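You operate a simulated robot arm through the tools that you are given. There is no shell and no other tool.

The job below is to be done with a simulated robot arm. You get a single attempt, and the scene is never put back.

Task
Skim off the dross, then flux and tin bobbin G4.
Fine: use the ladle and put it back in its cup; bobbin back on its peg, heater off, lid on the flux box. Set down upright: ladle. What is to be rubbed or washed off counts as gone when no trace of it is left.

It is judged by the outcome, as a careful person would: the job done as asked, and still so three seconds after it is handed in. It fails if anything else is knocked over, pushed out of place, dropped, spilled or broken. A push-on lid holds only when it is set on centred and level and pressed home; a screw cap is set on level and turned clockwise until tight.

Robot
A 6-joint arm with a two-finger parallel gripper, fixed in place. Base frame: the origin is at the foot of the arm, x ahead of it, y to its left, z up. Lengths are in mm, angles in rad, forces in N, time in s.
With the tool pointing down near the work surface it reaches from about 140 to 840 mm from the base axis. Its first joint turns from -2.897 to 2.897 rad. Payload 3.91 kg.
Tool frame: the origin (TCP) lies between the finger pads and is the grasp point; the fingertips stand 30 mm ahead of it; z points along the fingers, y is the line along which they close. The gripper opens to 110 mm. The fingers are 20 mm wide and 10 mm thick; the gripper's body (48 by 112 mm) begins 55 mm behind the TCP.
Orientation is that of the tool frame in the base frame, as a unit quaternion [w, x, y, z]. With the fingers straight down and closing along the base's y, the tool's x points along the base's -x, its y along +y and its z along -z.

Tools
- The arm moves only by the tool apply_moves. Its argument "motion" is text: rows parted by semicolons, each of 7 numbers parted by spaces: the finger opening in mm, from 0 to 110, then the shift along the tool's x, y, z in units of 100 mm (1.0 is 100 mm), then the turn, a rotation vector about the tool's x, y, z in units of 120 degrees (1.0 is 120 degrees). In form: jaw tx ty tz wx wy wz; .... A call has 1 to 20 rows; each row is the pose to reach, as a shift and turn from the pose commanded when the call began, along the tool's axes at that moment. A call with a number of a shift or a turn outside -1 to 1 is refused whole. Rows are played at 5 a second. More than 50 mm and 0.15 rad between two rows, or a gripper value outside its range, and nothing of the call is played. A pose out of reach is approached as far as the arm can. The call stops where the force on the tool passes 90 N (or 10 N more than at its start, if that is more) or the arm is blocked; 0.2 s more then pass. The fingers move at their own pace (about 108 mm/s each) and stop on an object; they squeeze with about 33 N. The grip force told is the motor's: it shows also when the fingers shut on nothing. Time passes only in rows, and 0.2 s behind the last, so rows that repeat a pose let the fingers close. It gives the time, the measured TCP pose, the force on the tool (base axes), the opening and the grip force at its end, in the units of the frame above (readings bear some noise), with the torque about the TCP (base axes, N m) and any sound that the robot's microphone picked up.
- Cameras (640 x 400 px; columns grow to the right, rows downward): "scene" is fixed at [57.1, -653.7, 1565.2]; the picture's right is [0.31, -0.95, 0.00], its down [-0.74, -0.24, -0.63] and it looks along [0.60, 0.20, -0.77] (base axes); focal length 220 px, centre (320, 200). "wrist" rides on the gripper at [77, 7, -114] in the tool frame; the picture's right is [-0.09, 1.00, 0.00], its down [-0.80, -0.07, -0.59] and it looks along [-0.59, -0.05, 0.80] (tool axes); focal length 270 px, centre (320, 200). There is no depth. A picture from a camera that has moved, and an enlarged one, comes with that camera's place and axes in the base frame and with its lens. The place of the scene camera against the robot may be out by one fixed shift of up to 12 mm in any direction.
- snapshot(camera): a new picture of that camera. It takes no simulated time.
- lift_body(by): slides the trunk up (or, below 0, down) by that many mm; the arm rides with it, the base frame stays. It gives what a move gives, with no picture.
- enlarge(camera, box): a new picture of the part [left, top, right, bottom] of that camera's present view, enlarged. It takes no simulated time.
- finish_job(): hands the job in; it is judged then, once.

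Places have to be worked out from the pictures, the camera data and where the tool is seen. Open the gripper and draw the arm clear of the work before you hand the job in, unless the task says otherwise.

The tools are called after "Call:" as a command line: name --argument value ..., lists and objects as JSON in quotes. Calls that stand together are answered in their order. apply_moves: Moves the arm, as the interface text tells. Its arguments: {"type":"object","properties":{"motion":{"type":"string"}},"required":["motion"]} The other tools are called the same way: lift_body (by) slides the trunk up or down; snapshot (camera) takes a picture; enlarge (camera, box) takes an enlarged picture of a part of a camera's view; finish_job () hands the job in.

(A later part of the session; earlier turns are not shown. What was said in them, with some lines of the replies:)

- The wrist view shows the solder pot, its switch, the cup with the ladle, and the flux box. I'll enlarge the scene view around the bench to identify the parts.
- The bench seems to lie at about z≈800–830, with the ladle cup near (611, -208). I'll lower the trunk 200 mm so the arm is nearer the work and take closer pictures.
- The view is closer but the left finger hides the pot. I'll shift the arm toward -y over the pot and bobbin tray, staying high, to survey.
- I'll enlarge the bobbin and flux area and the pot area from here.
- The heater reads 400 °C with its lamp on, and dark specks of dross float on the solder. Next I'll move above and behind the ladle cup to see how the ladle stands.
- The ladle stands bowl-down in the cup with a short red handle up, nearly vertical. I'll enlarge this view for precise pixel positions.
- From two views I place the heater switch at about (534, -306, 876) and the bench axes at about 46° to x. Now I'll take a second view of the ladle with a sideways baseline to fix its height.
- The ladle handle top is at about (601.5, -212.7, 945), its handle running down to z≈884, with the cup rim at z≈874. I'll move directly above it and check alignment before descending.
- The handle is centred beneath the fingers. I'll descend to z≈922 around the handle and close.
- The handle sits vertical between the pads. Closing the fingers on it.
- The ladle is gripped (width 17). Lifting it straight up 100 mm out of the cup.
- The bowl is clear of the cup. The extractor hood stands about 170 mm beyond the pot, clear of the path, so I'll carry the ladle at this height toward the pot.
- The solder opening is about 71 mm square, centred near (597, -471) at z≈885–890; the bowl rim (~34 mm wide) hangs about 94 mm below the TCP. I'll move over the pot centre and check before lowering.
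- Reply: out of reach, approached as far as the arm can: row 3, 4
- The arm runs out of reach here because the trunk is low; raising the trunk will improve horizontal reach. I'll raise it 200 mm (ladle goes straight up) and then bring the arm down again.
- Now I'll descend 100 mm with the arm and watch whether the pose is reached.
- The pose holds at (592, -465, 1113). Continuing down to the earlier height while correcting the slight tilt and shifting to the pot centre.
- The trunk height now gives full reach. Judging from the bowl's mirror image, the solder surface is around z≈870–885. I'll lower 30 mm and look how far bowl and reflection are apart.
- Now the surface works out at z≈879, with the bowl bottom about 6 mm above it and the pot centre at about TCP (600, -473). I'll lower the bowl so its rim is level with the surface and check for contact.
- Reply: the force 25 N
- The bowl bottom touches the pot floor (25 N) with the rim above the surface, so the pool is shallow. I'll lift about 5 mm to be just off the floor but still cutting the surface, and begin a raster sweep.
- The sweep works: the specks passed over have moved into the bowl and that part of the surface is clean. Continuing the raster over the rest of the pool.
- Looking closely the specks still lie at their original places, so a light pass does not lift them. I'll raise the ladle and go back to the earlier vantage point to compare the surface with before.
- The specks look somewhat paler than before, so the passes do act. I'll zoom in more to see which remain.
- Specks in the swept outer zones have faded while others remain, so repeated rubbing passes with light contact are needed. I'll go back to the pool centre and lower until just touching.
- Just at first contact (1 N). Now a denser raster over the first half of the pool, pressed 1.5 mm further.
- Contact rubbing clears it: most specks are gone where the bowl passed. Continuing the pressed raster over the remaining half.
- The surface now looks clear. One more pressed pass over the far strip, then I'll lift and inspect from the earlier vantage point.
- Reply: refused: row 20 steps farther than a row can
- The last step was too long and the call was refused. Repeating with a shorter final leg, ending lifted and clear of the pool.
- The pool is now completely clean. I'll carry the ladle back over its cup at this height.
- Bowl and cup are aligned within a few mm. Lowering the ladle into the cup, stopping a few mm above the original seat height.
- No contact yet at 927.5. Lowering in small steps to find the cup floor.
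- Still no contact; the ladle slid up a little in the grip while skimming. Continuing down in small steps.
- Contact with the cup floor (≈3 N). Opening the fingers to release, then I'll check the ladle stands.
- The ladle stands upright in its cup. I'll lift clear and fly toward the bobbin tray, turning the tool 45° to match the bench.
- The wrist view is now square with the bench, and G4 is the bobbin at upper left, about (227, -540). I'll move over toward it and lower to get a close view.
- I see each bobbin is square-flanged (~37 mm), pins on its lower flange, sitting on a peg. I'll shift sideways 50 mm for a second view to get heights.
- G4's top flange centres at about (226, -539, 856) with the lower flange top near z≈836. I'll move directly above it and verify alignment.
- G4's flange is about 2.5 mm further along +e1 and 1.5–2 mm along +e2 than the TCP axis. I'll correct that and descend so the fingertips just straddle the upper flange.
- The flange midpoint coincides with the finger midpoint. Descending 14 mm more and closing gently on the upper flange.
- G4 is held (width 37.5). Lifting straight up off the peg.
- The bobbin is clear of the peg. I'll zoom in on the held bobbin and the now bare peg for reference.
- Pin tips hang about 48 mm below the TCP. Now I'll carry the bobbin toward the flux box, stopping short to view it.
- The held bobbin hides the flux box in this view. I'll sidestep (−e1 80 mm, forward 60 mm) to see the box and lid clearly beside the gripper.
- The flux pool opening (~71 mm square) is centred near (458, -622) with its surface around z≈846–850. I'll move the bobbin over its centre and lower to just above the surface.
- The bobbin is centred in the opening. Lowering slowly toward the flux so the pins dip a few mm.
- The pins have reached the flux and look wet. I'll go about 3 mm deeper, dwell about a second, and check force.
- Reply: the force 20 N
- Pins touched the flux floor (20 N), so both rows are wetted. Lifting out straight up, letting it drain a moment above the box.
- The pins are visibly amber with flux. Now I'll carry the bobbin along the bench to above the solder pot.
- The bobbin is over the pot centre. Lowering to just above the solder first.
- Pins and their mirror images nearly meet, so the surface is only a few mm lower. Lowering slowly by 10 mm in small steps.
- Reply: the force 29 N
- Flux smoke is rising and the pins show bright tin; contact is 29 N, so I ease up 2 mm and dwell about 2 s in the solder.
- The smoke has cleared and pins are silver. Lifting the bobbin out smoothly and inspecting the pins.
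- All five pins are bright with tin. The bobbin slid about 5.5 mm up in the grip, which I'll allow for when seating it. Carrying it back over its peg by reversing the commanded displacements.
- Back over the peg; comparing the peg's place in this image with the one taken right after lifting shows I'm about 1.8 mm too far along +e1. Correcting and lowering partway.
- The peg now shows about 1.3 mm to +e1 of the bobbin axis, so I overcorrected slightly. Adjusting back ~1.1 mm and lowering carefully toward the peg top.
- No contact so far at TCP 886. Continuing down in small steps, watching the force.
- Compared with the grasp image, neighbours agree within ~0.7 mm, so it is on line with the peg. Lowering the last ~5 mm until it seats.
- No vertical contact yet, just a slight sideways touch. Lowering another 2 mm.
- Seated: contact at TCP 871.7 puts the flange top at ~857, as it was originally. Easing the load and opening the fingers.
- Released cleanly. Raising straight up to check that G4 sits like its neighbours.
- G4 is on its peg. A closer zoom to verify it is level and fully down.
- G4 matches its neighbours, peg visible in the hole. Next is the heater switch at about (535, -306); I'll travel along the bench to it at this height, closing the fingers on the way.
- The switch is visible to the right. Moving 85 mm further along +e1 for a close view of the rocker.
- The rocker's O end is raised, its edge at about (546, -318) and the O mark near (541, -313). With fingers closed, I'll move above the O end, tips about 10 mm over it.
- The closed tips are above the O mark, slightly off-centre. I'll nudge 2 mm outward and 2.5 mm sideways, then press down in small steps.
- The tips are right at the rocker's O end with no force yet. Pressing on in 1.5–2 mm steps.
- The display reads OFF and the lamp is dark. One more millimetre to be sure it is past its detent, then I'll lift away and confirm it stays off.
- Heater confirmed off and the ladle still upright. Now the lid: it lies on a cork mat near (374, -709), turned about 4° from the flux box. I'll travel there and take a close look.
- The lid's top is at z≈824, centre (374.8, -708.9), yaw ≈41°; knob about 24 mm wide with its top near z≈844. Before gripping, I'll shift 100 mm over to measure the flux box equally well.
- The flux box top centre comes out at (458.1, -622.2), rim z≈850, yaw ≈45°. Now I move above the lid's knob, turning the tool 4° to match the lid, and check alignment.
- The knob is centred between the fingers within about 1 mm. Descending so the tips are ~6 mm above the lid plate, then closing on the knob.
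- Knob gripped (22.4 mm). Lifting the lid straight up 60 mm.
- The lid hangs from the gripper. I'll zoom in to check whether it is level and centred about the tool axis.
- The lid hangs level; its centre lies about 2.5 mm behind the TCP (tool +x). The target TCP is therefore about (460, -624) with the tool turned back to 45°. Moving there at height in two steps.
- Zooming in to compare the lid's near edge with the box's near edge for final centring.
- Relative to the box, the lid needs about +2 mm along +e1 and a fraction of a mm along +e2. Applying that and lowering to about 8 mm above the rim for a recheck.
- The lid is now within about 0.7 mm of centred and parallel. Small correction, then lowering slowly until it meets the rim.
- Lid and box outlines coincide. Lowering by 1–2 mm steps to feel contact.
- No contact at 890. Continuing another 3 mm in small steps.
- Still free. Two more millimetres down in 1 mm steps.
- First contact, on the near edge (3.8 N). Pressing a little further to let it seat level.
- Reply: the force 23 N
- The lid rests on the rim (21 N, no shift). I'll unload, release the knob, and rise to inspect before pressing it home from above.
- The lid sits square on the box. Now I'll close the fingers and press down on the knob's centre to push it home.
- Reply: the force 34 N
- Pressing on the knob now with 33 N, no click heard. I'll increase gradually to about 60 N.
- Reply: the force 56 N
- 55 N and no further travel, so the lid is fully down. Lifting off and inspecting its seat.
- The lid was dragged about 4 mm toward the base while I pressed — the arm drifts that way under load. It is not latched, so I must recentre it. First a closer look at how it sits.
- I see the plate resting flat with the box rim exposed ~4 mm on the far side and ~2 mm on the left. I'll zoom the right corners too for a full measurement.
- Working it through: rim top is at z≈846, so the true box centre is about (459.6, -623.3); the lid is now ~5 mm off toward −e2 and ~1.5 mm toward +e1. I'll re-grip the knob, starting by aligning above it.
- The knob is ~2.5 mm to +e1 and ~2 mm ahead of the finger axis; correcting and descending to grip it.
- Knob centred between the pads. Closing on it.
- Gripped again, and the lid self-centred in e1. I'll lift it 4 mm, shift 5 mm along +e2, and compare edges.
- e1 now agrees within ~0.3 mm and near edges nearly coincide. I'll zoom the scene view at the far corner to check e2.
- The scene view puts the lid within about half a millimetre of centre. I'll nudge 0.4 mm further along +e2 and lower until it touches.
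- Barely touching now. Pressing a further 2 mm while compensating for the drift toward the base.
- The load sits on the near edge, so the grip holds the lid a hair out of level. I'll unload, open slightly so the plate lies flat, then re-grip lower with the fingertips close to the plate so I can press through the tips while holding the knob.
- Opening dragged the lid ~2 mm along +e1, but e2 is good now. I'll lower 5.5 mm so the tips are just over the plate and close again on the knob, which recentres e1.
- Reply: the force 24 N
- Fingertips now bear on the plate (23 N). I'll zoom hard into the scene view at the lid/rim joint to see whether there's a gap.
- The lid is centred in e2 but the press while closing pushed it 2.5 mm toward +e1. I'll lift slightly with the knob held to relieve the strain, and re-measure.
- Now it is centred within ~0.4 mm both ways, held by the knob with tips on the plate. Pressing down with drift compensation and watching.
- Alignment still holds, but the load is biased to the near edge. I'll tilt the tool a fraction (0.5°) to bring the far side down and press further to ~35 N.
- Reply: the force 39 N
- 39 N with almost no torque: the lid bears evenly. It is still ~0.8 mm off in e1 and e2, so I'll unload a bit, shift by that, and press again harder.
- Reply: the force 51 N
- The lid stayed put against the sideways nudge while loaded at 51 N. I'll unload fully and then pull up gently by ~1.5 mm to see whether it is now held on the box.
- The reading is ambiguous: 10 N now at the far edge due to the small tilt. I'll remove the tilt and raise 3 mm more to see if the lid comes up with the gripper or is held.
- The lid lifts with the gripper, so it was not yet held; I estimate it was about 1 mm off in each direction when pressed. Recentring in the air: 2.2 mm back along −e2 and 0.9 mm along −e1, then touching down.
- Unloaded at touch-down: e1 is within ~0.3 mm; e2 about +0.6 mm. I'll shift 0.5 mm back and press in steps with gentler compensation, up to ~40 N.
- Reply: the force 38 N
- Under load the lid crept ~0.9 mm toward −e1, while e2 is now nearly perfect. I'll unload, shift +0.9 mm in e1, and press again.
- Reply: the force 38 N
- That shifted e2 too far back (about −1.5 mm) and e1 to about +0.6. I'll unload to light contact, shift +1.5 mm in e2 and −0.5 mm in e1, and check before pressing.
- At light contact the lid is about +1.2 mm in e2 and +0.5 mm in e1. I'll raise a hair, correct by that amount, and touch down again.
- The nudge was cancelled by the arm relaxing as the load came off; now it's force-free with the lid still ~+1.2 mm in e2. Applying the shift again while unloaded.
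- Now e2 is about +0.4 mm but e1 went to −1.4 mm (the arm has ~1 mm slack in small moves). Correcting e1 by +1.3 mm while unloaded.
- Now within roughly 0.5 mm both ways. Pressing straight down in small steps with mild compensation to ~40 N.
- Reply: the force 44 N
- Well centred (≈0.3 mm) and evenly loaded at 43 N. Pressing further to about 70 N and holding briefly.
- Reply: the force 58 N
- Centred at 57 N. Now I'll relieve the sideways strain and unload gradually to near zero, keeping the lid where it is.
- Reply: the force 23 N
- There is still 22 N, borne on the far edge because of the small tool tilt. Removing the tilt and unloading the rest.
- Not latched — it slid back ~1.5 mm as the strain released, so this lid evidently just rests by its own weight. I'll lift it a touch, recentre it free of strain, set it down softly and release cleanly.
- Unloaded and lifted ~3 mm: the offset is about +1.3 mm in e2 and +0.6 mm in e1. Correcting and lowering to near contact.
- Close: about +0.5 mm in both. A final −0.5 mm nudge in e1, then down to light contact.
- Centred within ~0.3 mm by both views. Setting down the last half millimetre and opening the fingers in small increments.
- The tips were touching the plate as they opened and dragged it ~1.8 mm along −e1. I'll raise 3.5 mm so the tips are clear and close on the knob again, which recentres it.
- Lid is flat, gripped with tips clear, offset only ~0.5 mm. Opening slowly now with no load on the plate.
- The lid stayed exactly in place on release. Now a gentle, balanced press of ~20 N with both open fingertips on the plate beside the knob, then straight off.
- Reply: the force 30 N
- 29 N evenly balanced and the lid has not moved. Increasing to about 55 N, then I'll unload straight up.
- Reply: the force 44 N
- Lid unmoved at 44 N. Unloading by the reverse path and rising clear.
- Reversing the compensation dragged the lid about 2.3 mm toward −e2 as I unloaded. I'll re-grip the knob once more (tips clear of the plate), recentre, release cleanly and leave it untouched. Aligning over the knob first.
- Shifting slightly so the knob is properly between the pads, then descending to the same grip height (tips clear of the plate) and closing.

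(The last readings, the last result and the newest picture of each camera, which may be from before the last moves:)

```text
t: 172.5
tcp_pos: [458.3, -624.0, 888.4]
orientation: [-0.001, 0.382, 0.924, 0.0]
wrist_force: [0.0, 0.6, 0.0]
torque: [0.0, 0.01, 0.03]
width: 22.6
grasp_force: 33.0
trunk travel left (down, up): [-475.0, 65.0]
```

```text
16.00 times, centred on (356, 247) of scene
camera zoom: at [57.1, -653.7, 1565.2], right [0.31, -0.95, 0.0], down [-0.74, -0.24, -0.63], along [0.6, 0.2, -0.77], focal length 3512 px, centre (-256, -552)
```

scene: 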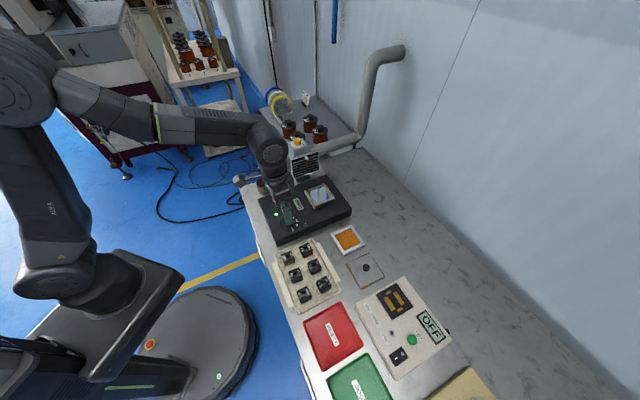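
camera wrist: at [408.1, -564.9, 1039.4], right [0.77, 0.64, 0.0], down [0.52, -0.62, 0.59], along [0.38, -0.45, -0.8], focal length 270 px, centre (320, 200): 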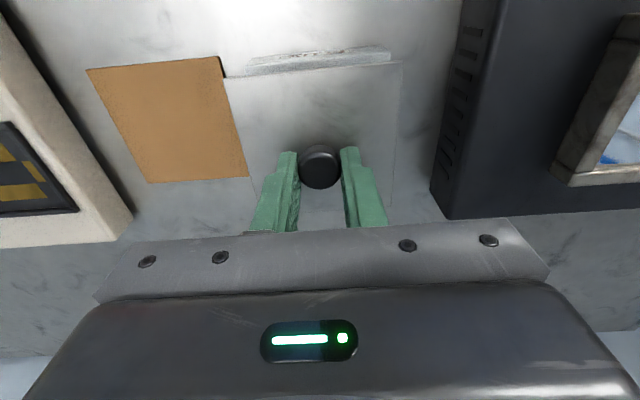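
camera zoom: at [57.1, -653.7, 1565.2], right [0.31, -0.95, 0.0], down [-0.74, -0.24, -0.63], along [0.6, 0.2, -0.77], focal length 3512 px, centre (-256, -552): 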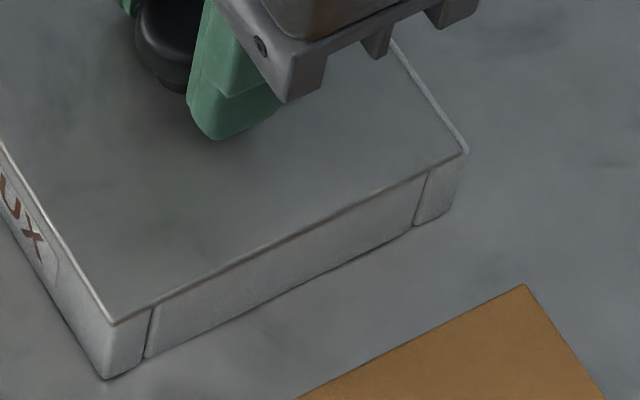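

Gripped; the lid is now about −1.5 mm in e1 and −1.7 mm in e2. Lifting 2 mm, shifting by that amount and looking again.

Call:
apply_moves --motion "15 0 0 -0.02 0 0 0; 15 -0.009 0.008 -0.025 0 0 0; 15 -0.018 0.015 -0.025 0 0 0; 15 -0.018 0.015 -0.025 0 0 0; 15 -0.018 0.015 -0.012 0 0 0; 15 -0.018 0.015 -0.012 0 0 0"

Call:
enlarge --camera "wrist" --box '[210, 40, 310, 110]'

Call:
enlarge --camera "wrist" --box '[320, 30, 420, 100]'

Call:
enlarge --camera "scene" --box '[338, 236, 374, 258]'

```text
t: 173.9
tcp_pos: [459.9, -622.6, 889.4]
orientation: [0.0, 0.382, 0.924, 0.0]
wrist_force: [-0.1, -0.4, -1.0]
torque: [-0.03, -0.02, 0.0]
width: 22.7
grasp_force: 33.4
trunk travel left (down, up): [-475.0, 65.0]
```

```text
5.71 times, centred on (260, 75) of wrist
camera zoom: at [409.0, -563.9, 1004.2], right [0.77, 0.64, 0.0], down [0.52, -0.62, 0.59], along [0.38, -0.45, -0.8], focal length 1544 px, centre (663, 914)
```

zoom: 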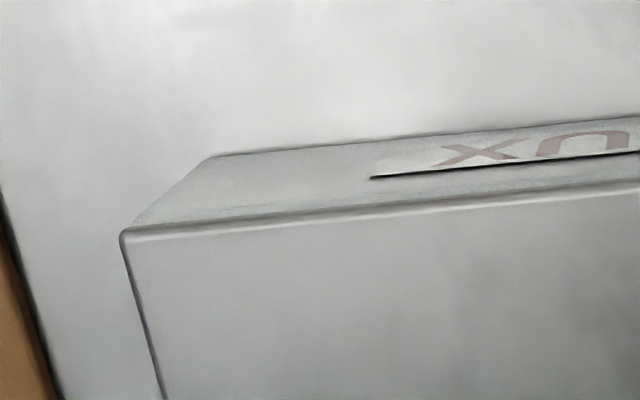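

```text
5.71 times, centred on (370, 65) of wrist
camera zoom: at [409.0, -563.9, 1004.2], right [0.77, 0.64, 0.0], down [0.52, -0.62, 0.59], along [0.38, -0.45, -0.8], focal length 1544 px, centre (34, 971)
```

zoom: 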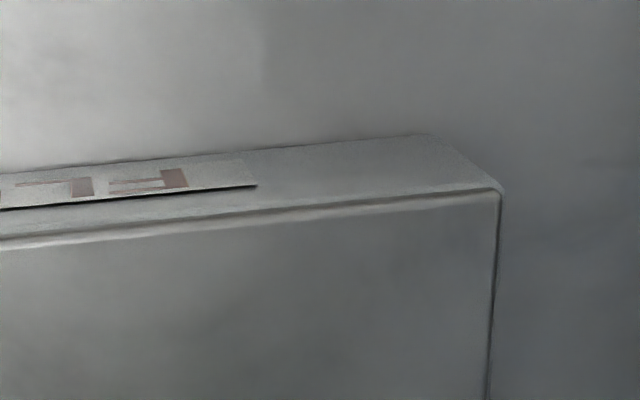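

```text
16.00 times, centred on (356, 247) of scene
camera zoom: at [57.1, -653.7, 1565.2], right [0.31, -0.95, 0.0], down [-0.74, -0.24, -0.63], along [0.6, 0.2, -0.77], focal length 3512 px, centre (-256, -552)
```

zoom: 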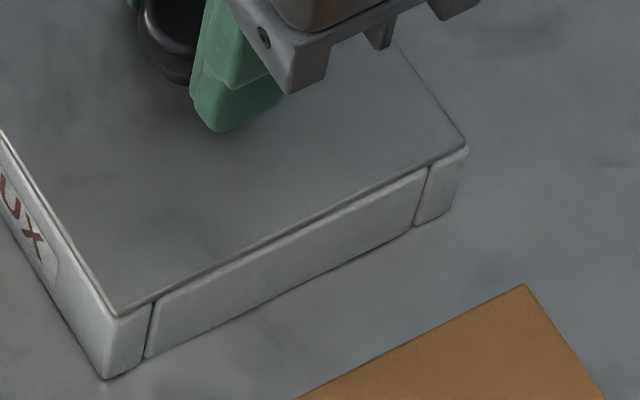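

Now about −0.7 mm in each; a further small shift, then set down to light contact.

Call:
apply_moves --motion "15 -0.004 0.003 0 0 0 0; 15 -0.008 0.007 0 0 0 0; 15 -0.008 0.007 0 0 0 0; 15 -0.008 0.007 0.008 0 0 0; 15 -0.008 0.007 0.014 0 0 0; 15 -0.008 0.007 0.014 0 0 0"

Call:
enlarge --camera "wrist" --box '[210, 40, 310, 110]'

Call:
enlarge --camera "wrist" --box '[320, 30, 420, 100]'

Call:
enlarge --camera "scene" --box '[338, 236, 374, 258]'

```text
t: 175.3
tcp_pos: [461.1, -622.1, 888.5]
orientation: [0.001, 0.382, 0.924, 0.0]
wrist_force: [-0.4, -0.2, -0.5]
torque: [-0.01, 0.03, -0.02]
width: 22.2
grasp_force: 33.2
trunk travel left (down, up): [-475.0, 65.0]
```

```text
5.71 times, centred on (260, 75) of wrist
camera zoom: at [410.3, -563.9, 1003.5], right [0.77, 0.64, 0.0], down [0.52, -0.62, 0.59], along [0.38, -0.45, -0.8], focal length 1544 px, centre (663, 914)
```

zoom: 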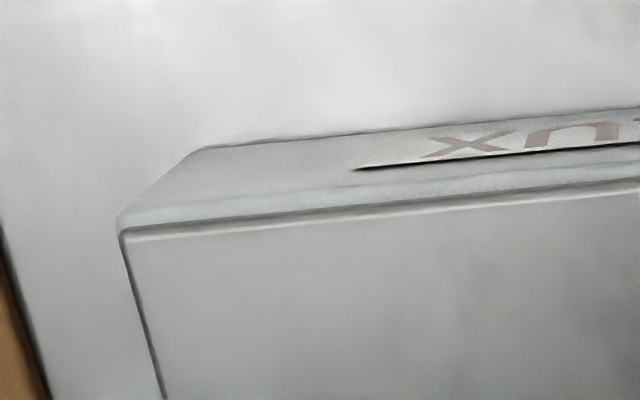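

```text
5.71 times, centred on (370, 65) of wrist
camera zoom: at [410.3, -563.9, 1003.5], right [0.77, 0.64, 0.0], down [0.52, -0.62, 0.59], along [0.38, -0.45, -0.8], focal length 1544 px, centre (34, 971)
```

zoom: 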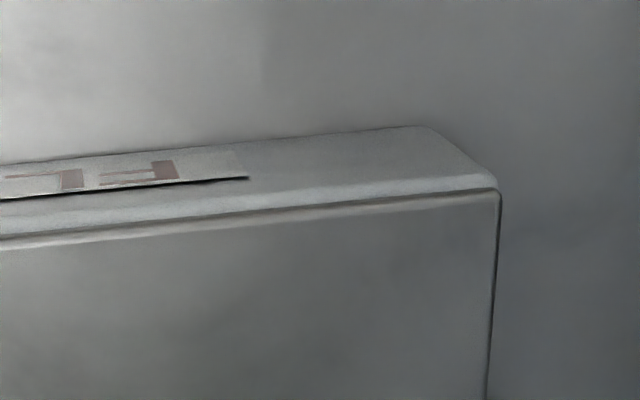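

```text
16.00 times, centred on (356, 247) of scene
camera zoom: at [57.1, -653.7, 1565.2], right [0.31, -0.95, 0.0], down [-0.74, -0.24, -0.63], along [0.6, 0.2, -0.77], focal length 3512 px, centre (-256, -552)
```

zoom: 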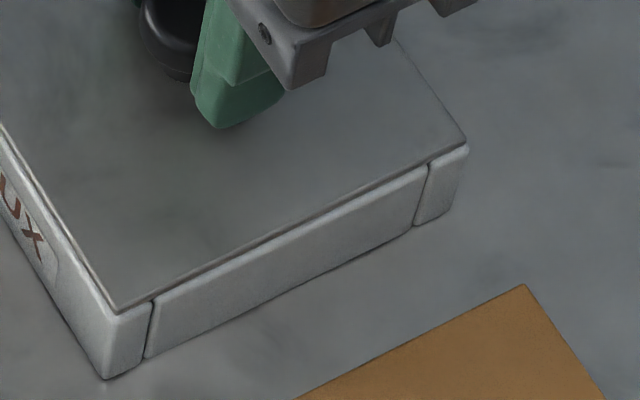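

Centred within ~0.3 mm by both cameras. Lowering the last half millimetre and releasing in small increments, tips clear of the plate.

Call:
apply_moves --motion "15 0 0 0.005 0 0 0; 15 0 0 0.008 0 0 0; 22.5 0 0 0.008 0 0 0; 23 0 0 0.008 0 0 0; 23.5 0 0 0.008 0 0 0; 24 0 0 0.008 0 0 0; 25 0 0 0.008 0 0 0; 27 0 0 0.008 0 0 0; 30 0 0 0.008 0 0 0; 36 0 0 0.008 0 0 0; 44 0 0 0.008 0 0 0; 50 0 0 0.008 0 0 0"

Call:
enlarge --camera "wrist" --box '[210, 40, 310, 110]'

Call:
enlarge --camera "wrist" --box '[320, 30, 420, 100]'

Call:
enlarge --camera "scene" --box '[338, 236, 374, 258]'

```text
t: 177.9
tcp_pos: [461.1, -622.9, 888.5]
orientation: [0.0, 0.382, 0.924, 0.0]
wrist_force: [0.0, -0.4, -1.2]
torque: [0.01, 0.03, 0.02]
width: 50.0
grasp_force: 0.1
trunk travel left (down, up): [-475.0, 65.0]
```

```text
5.71 times, centred on (260, 75) of wrist
camera zoom: at [410.6, -563.6, 1002.6], right [0.77, 0.64, 0.0], down [0.52, -0.62, 0.59], along [0.38, -0.45, -0.8], focal length 1544 px, centre (663, 914)
```

zoom: 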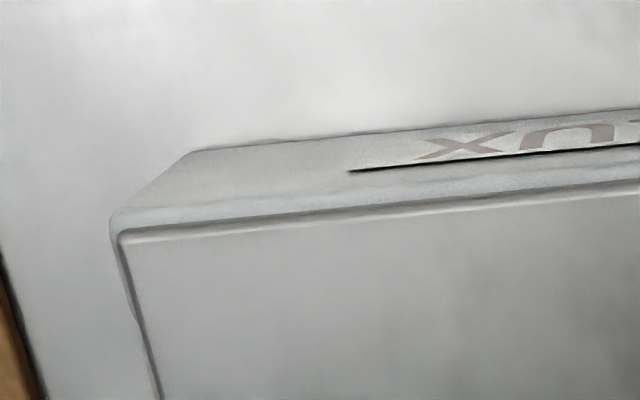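

```text
5.71 times, centred on (370, 65) of wrist
camera zoom: at [410.6, -563.6, 1002.6], right [0.77, 0.64, 0.0], down [0.52, -0.62, 0.59], along [0.38, -0.45, -0.8], focal length 1544 px, centre (34, 971)
```

zoom: 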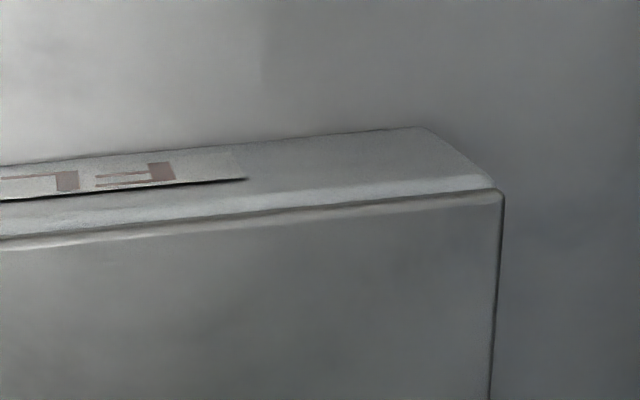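

```text
16.00 times, centred on (356, 247) of scene
camera zoom: at [57.1, -653.7, 1565.2], right [0.31, -0.95, 0.0], down [-0.74, -0.24, -0.63], along [0.6, 0.2, -0.77], focal length 3512 px, centre (-256, -552)
```

zoom: 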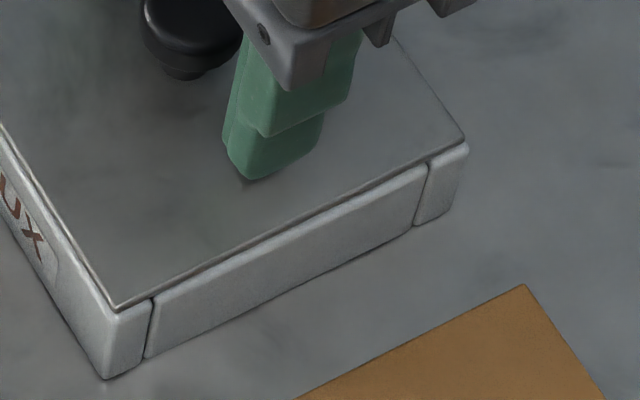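

The lid is released, flat, and about 0.5 mm from centre. One last purely vertical press (~20 N, no sideways commands) with both open tips, then straight off the same way.

Call:
apply_moves --motion "50 0 0 0.02 0 0 0; 50 0 0 0.035 0 0 0; 50 0 0 0.045 0 0 0; 50 0 0 0.055 0 0 0; 50 0 0 0.065 0 0 0; 50 0 0 0.065 0 0 0; 50 0 0 0.065 0 0 0"

Call:
enlarge --camera "scene" --box '[338, 236, 374, 258]'

```text
t: 179.5
tcp_pos: [462.0, -622.0, 881.9]
orientation: [0.002, 0.382, 0.924, -0.001]
wrist_force: [0.6, 0.4, 12.4]
torque: [0.04, -0.02, -0.04]
width: 50.1
grasp_force: 0.0
trunk travel left (down, up): [-475.0, 65.0]
```

```text
16.00 times, centred on (356, 247) of scene
camera zoom: at [57.1, -653.7, 1565.2], right [0.31, -0.95, 0.0], down [-0.74, -0.24, -0.63], along [0.6, 0.2, -0.77], focal length 3512 px, centre (-256, -552)
```

zoom: 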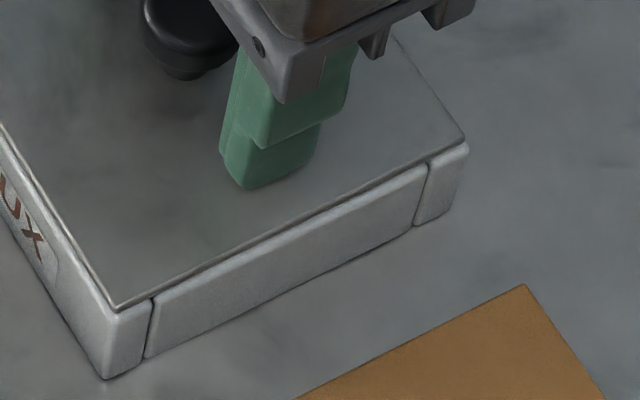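

12 N, perfectly balanced and no movement. Increasing vertically to about 35 N.

Call:
apply_moves --motion "50 0 0 0.012 0 0 0; 50 0 0 0.024 0 0 0; 50 0 0 0.035 0 0 0; 50 0 0 0.035 0 0 0; 50 0 0 0.035 0 0 0"

Call:
enlarge --camera "scene" --box '[338, 236, 374, 258]'

```text
t: 180.7
tcp_pos: [461.8, -622.9, 883.3]
orientation: [0.003, 0.382, 0.924, -0.002]
wrist_force: [5.5, -3.3, 36.4]
torque: [0.07, -0.15, 0.0]
width: 50.0
grasp_force: 0.2
trunk travel left (down, up): [-475.0, 65.0]
```

```text
16.00 times, centred on (356, 247) of scene
camera zoom: at [57.1, -653.7, 1565.2], right [0.31, -0.95, 0.0], down [-0.74, -0.24, -0.63], along [0.6, 0.2, -0.77], focal length 3512 px, centre (-256, -552)
```

zoom: 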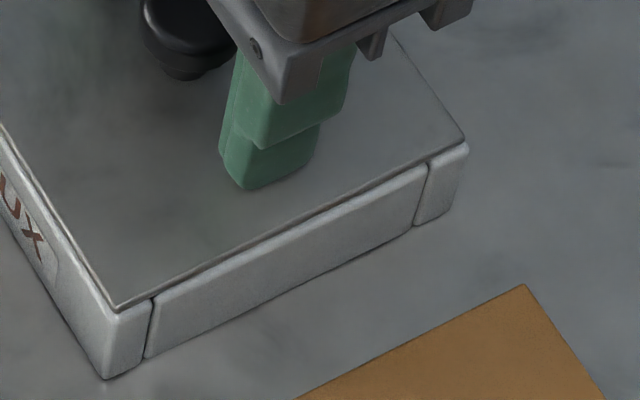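

36 N and the lid has not moved. Unloading purely vertically in the same small steps.

Call:
apply_moves --motion "50 0 0 -0.012 0 0 0; 50 0 0 -0.024 0 0 0; 50 0 0 -0.036 0 0 0; 50 0 0 -0.048 0 0 0; 50 0 0 -0.06 0 0 0; 50 0 0 -0.075 0 0 0; 50 0 0 -0.1 0 0 0; 50 0 0 -0.13 0 0 0"

Call:
enlarge --camera "scene" --box '[338, 236, 374, 258]'

Call:
enlarge --camera "wrist" --box '[210, 40, 310, 110]'

```text
t: 182.5
tcp_pos: [460.9, -623.6, 888.2]
orientation: [-0.001, 0.382, 0.924, 0.001]
wrist_force: [0.6, 0.4, -0.2]
torque: [-0.03, -0.02, 0.01]
width: 49.9
grasp_force: 0.1
trunk travel left (down, up): [-475.0, 65.0]
```

```text
16.00 times, centred on (356, 247) of scene
camera zoom: at [57.1, -653.7, 1565.2], right [0.31, -0.95, 0.0], down [-0.74, -0.24, -0.63], along [0.6, 0.2, -0.77], focal length 3512 px, centre (-256, -552)
```

zoom: 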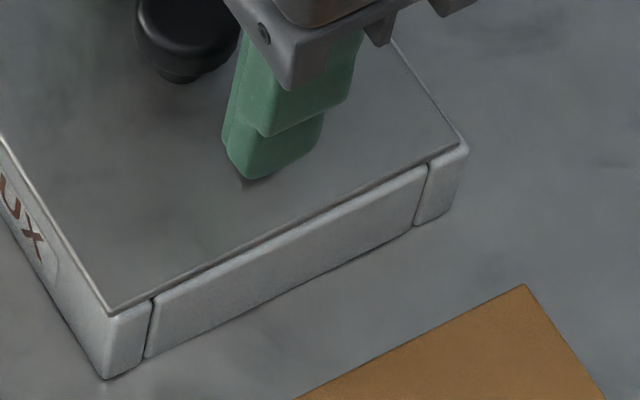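

```text
5.71 times, centred on (260, 75) of wrist
camera zoom: at [409.9, -563.8, 1004.4], right [0.77, 0.64, 0.0], down [0.52, -0.62, 0.59], along [0.38, -0.45, -0.81], focal length 1544 px, centre (663, 914)
```

zoom: 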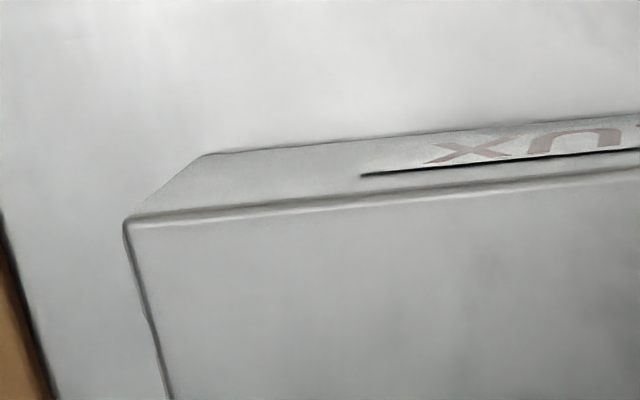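

Unloading let it creep ~1.3 mm back toward −e2. I'll use a light press (~12 N) and push the lid +e2 by friction with the tips before lifting off, so it ends centred.

Call:
apply_moves --motion "50 0 0 0.03 0 0 0; 50 0 0 0.05 0 0 0; 50 0 0 0.065 0 0 0; 50 0 0 0.065 0 0 0; 50 -0.01 -0.002 0.065 0 0 0; 50 -0.02 -0.004 0.065 0 0 0; 50 -0.02 -0.004 0.065 0 0 0"

Call:
enlarge --camera "scene" --box '[338, 236, 374, 258]'

```text
t: 184.1
tcp_pos: [463.3, -624.7, 884.2]
orientation: [0.0, 0.382, 0.924, 0.001]
wrist_force: [-0.2, 0.1, 0.3]
torque: [0.05, -0.03, 0.04]
width: 50.3
grasp_force: 0.1
trunk travel left (down, up): [-475.0, 65.0]
```

```text
16.00 times, centred on (356, 247) of scene
camera zoom: at [57.1, -653.7, 1565.2], right [0.31, -0.95, 0.0], down [-0.74, -0.24, -0.63], along [0.6, 0.2, -0.77], focal length 3512 px, centre (-256, -552)
```

zoom: 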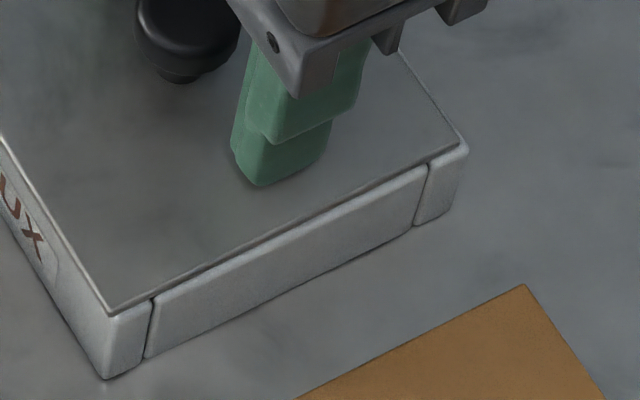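

Not in contact yet. Going 2 mm lower to touch with ~10 N, then pushing +e2.

Call:
apply_moves --motion "50 0 0 0.01 0 0 0; 50 0 0 0.02 0 0 0; 50 0 0 0.025 0 0 0; 50 0 0 0.025 0 0 0; 50 -0.008 0 0.025 0 0 0; 50 -0.016 -0.001 0.025 0 0 0; 50 -0.02 -0.002 0.025 0 0 0; 50 -0.02 -0.002 0.025 0 0 0"

Call:
enlarge --camera "scene" --box '[338, 236, 374, 258]'

```text
t: 185.9
tcp_pos: [462.5, -625.9, 882.5]
orientation: [0.001, 0.382, 0.924, 0.0]
wrist_force: [-3.1, 3.4, 12.1]
torque: [0.05, 0.15, 0.0]
width: 49.9
grasp_force: 0.1
trunk travel left (down, up): [-475.0, 65.0]
```

```text
16.00 times, centred on (356, 247) of scene
camera zoom: at [57.1, -653.7, 1565.2], right [0.31, -0.95, 0.0], down [-0.74, -0.24, -0.63], along [0.6, 0.2, -0.77], focal length 3512 px, centre (-256, -552)
```

zoom: 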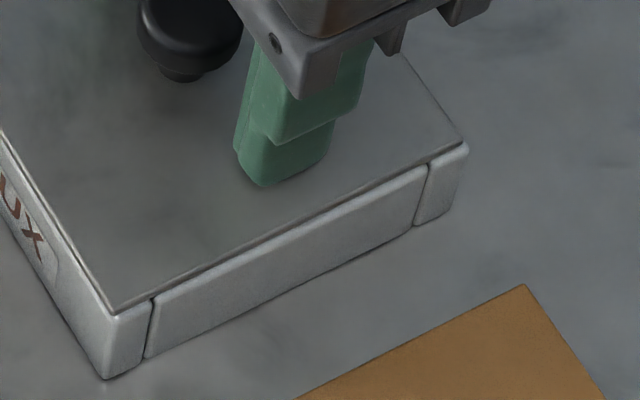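

The lid moved about 1 mm toward +e2, close to centre. Lifting off vertically now.

Call:
apply_moves --motion "50 0 0 -0.008 0 0 0; 50 0 0 -0.016 0 0 0; 50 0 0 -0.026 0 0 0; 50 0 0 -0.04 0 0 0; 50 0 0 -0.08 0 0 0; 50 0 0 -0.3 0 0 0; 60 0 0 -0.6 0 0 0; 80 0 0 -0.8 0 0 0; 80 0.3 0 -0.9 0 0 0; 110 0.5 0 -0.9 0 0 0; 110 0.5 0 -0.9 0 0 0"

Call:
enlarge --camera "scene" --box '[338, 236, 374, 258]'

Call:
enlarge --camera "wrist" --box '[240, 90, 400, 220]'

```text
t: 188.3
tcp_pos: [427.0, -593.9, 970.1]
orientation: [0.001, 0.381, 0.924, 0.0]
wrist_force: [-0.6, 0.7, 1.2]
torque: [-0.02, -0.01, -0.02]
width: 110.1
grasp_force: 0.0
trunk travel left (down, up): [-475.0, 65.0]
```

```text
16.00 times, centred on (356, 247) of scene
camera zoom: at [57.1, -653.7, 1565.2], right [0.31, -0.95, 0.0], down [-0.74, -0.24, -0.63], along [0.6, 0.2, -0.77], focal length 3512 px, centre (-256, -552)
```

zoom: 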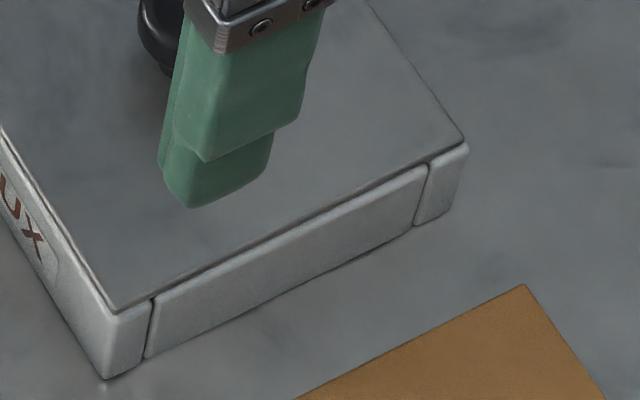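

```text
3.08 times, centred on (320, 155) of wrist
camera zoom: at [376.5, -533.6, 1086.1], right [0.77, 0.64, 0.0], down [0.52, -0.62, 0.59], along [0.38, -0.45, -0.8], focal length 832 px, centre (320, 338)
```

zoom: 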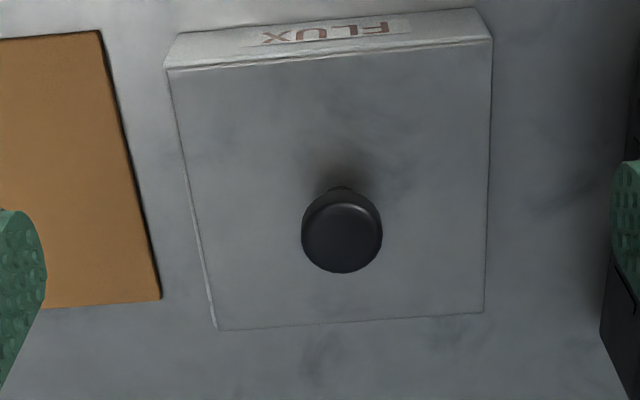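

The lid now looks centred with no rim showing at the far side. I'll zoom into all corners to verify before leaving it.

Call:
enlarge --camera "wrist" --box '[265, 160, 345, 210]'

Call:
enlarge --camera "wrist" --box '[340, 155, 420, 205]'

Call:
enlarge --camera "wrist" --box '[265, 90, 345, 140]'

Call:
enlarge --camera "wrist" --box '[340, 85, 420, 135]'

```text
8.00 times, centred on (305, 185) of wrist
camera zoom: at [376.5, -533.6, 1086.1], right [0.77, 0.64, 0.0], down [0.52, -0.62, 0.59], along [0.38, -0.45, -0.8], focal length 2162 px, centre (440, 320)
```

zoom: 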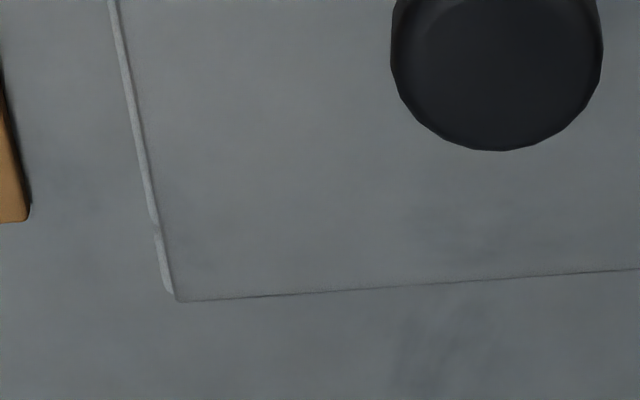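

```text
8.00 times, centred on (380, 180) of wrist
camera zoom: at [376.5, -533.6, 1086.1], right [0.77, 0.64, 0.0], down [0.52, -0.62, 0.59], along [0.38, -0.45, -0.8], focal length 2162 px, centre (-160, 360)
```

zoom: 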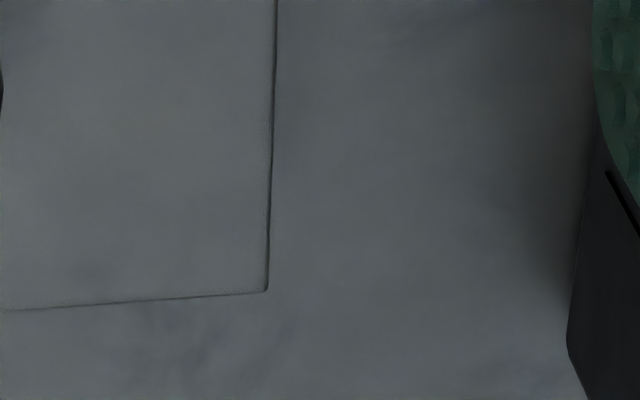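

```text
8.00 times, centred on (305, 115) of wrist
camera zoom: at [376.5, -533.6, 1086.1], right [0.77, 0.64, 0.0], down [0.52, -0.62, 0.59], along [0.38, -0.45, -0.8], focal length 2162 px, centre (440, 880)
```

zoom: 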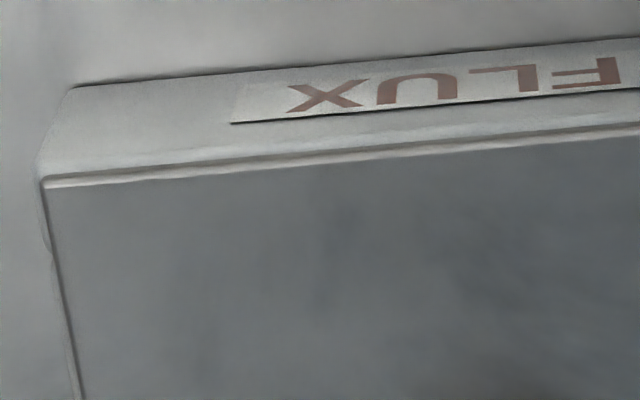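

```text
8.00 times, centred on (380, 110) of wrist
camera zoom: at [376.5, -533.6, 1086.1], right [0.77, 0.64, 0.0], down [0.52, -0.62, 0.59], along [0.38, -0.45, -0.8], focal length 2162 px, centre (-160, 920)
```

zoom: 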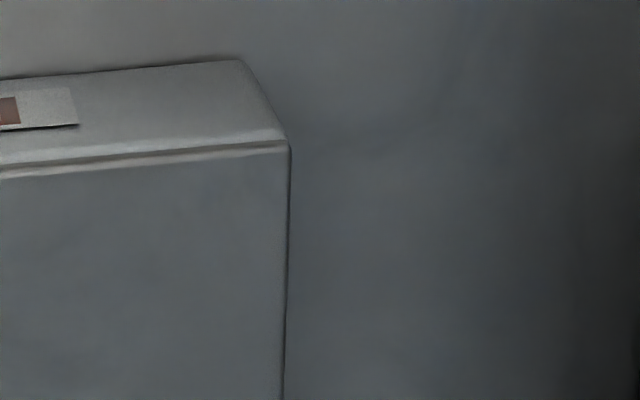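

The lid is flush, level and within about half a millimetre of centre. Now I'll raise the arm and draw it clear toward the start position for a final look at everything.

Call:
apply_moves --motion "110 0 0 -0.4 0 0 0; 110 0 0 -0.8 0 0 0; 110 0.2 0 -1.0 0 0 0; 110 0.5 0.1 -1.0 0 0 0; 110 0.8 0.3 -1.0 0 0 0; 110 1.0 0.5 -1.0 0 0 0"

Call:
apply_moves --motion "110 0.3 0.2 -0.2 0 0 0; 110 0.6 0.4 -0.4 0 0 0; 110 0.9 0.6 -0.6 0 0 0; 110 1.0 0.8 -0.8 0 0 0; 110 1.0 0.8 -0.8 0 0 0"

Call:
snapshot --camera "scene"

Call:
snapshot --camera "wrist"

```text
t: 189.7
tcp_pos: [394.1, -483.3, 1072.3]
orientation: [0.001, 0.382, 0.924, -0.002]
wrist_force: [-0.7, -0.5, 0.0]
torque: [0.02, 0.02, 0.02]
width: 110.4
grasp_force: 0.1
trunk travel left (down, up): [-475.0, 65.0]
```

```text
t: 190.9
tcp_pos: [376.1, -358.3, 1151.2]
orientation: [0.0, 0.382, 0.924, 0.001]
wrist_force: [0.3, -0.9, 0.5]
torque: [0.01, -0.02, -0.02]
width: 109.9
grasp_force: 0.1
trunk travel left (down, up): [-475.0, 65.0]
```

```text
taken
```

scene: 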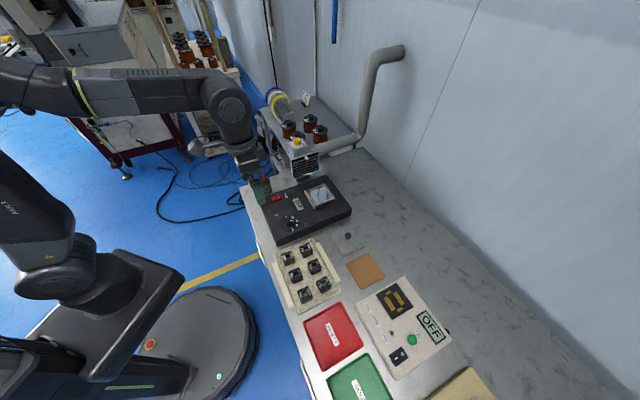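

```text
taken
camera wrist: at [326.2, -300.0, 1266.6], right [0.77, 0.64, 0.0], down [0.52, -0.62, 0.59], along [0.38, -0.45, -0.8], focal length 270 px, centre (320, 200)
```

wrist: 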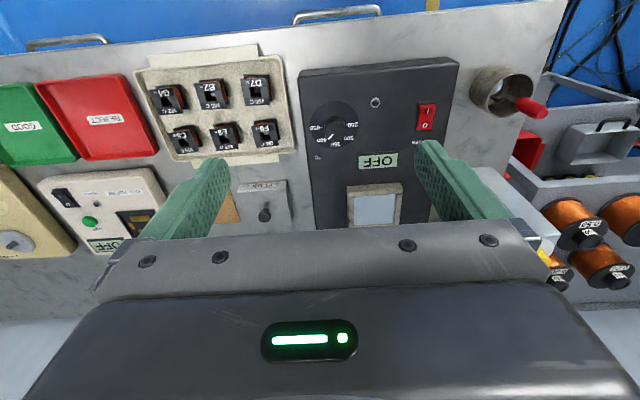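

Everything looks in order. Final zooms on the ladle, pool, bobbins and lid before handing in.

Call:
enlarge --camera "scene" --box '[265, 235, 395, 315]'

Call:
enlarge --camera "scene" --box '[240, 160, 360, 235]'

Call:
enlarge --camera "wrist" --box '[135, 60, 295, 160]'

Call:
enlarge --camera "wrist" --box '[340, 60, 560, 235]'

```text
4.92 times, centred on (330, 275) of scene
camera zoom: at [57.1, -653.7, 1565.2], right [0.31, -0.95, 0.0], down [-0.74, -0.24, -0.63], along [0.6, 0.2, -0.77], focal length 1081 px, centre (271, -169)
```

zoom: 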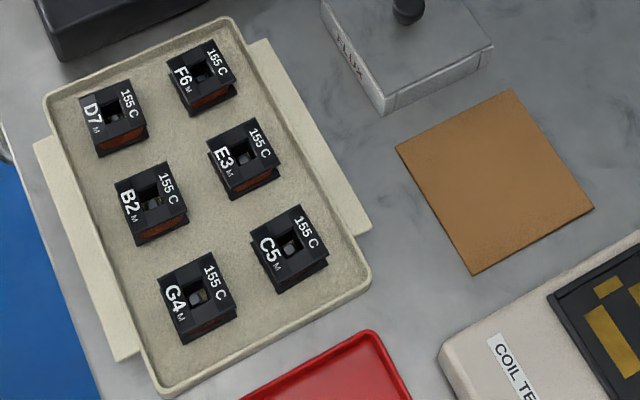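

```text
5.33 times, centred on (300, 198) of scene
camera zoom: at [57.1, -653.7, 1565.2], right [0.31, -0.95, 0.0], down [-0.74, -0.24, -0.63], along [0.6, 0.2, -0.77], focal length 1171 px, centre (427, 213)
```

zoom: 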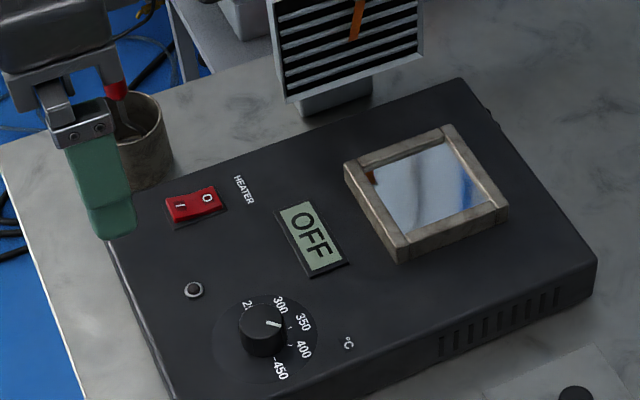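

```text
4.00 times, centred on (215, 110) of wrist
camera zoom: at [326.2, -300.0, 1266.6], right [0.77, 0.64, 0.0], down [0.52, -0.62, 0.59], along [0.38, -0.45, -0.8], focal length 1081 px, centre (740, 560)
```

zoom: 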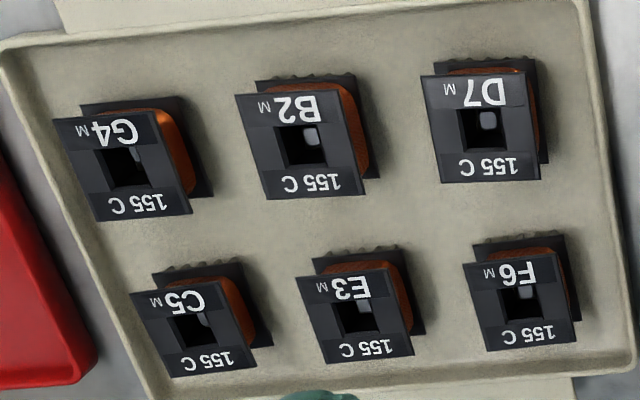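

```text
2.29 times, centred on (450, 148) of wrist
camera zoom: at [326.2, -300.0, 1266.6], right [0.77, 0.64, 0.0], down [0.52, -0.62, 0.59], along [0.38, -0.45, -0.8], focal length 618 px, centre (23, 320)
```

zoom: 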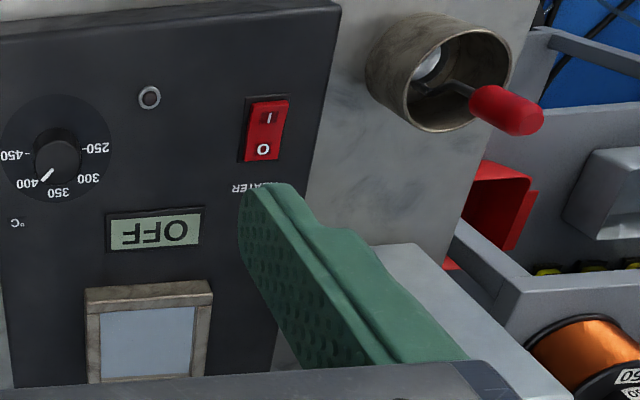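

Ladle upright in its cup, pool clean, heater OFF, G4 on its peg like the others. One last zoom on the lid now that the arm is away.

Call:
enlarge --camera "scene" --box '[325, 225, 375, 260]'

```text
11.43 times, centred on (350, 242) of scene
camera zoom: at [57.1, -653.7, 1565.2], right [0.31, -0.95, 0.0], down [-0.74, -0.24, -0.63], along [0.6, 0.2, -0.77], focal length 2509 px, centre (-23, -286)
```

zoom: 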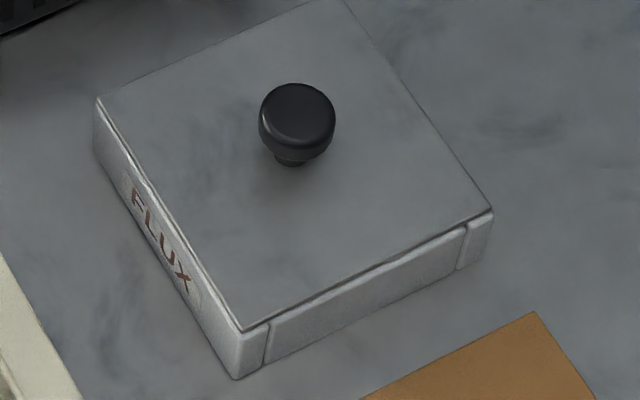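

The lid sits square, level and centred on the flux box, and the gripper is open and clear. Handing in the job.

Call:
finish_job

```text
The job is handed in.
```

I skimmed the dross, then fluxed and tinned bobbin G4. I handed the job in with everything back where you asked. One thing I couldn't confirm is whether the flux box lid is meant to snap on.

- **Dross:** no specks are left on the solder. I used the ladle, and it is back upright in its cup.
- **G4:** the pins I could see were amber with flux after the dip. All five were bright with tin after about 3 seconds in the solder. The bobbin is back on its peg and sits like its neighbours.
- **Heater:** the display reads OFF and the lamp is dark.
- **Flux lid:** it lies flat on the box, within about 1 mm of centre by my measurements. I pressed it several times, at up to about 57 N, but never heard or felt it catch. It lifted and slid freely, so it seems to rest by its own weight. After the last press, about 12 N, I only lifted the arm away.

Nothing was dropped, spilled or knocked over. The lid's cork mat is still on the bench where it was.
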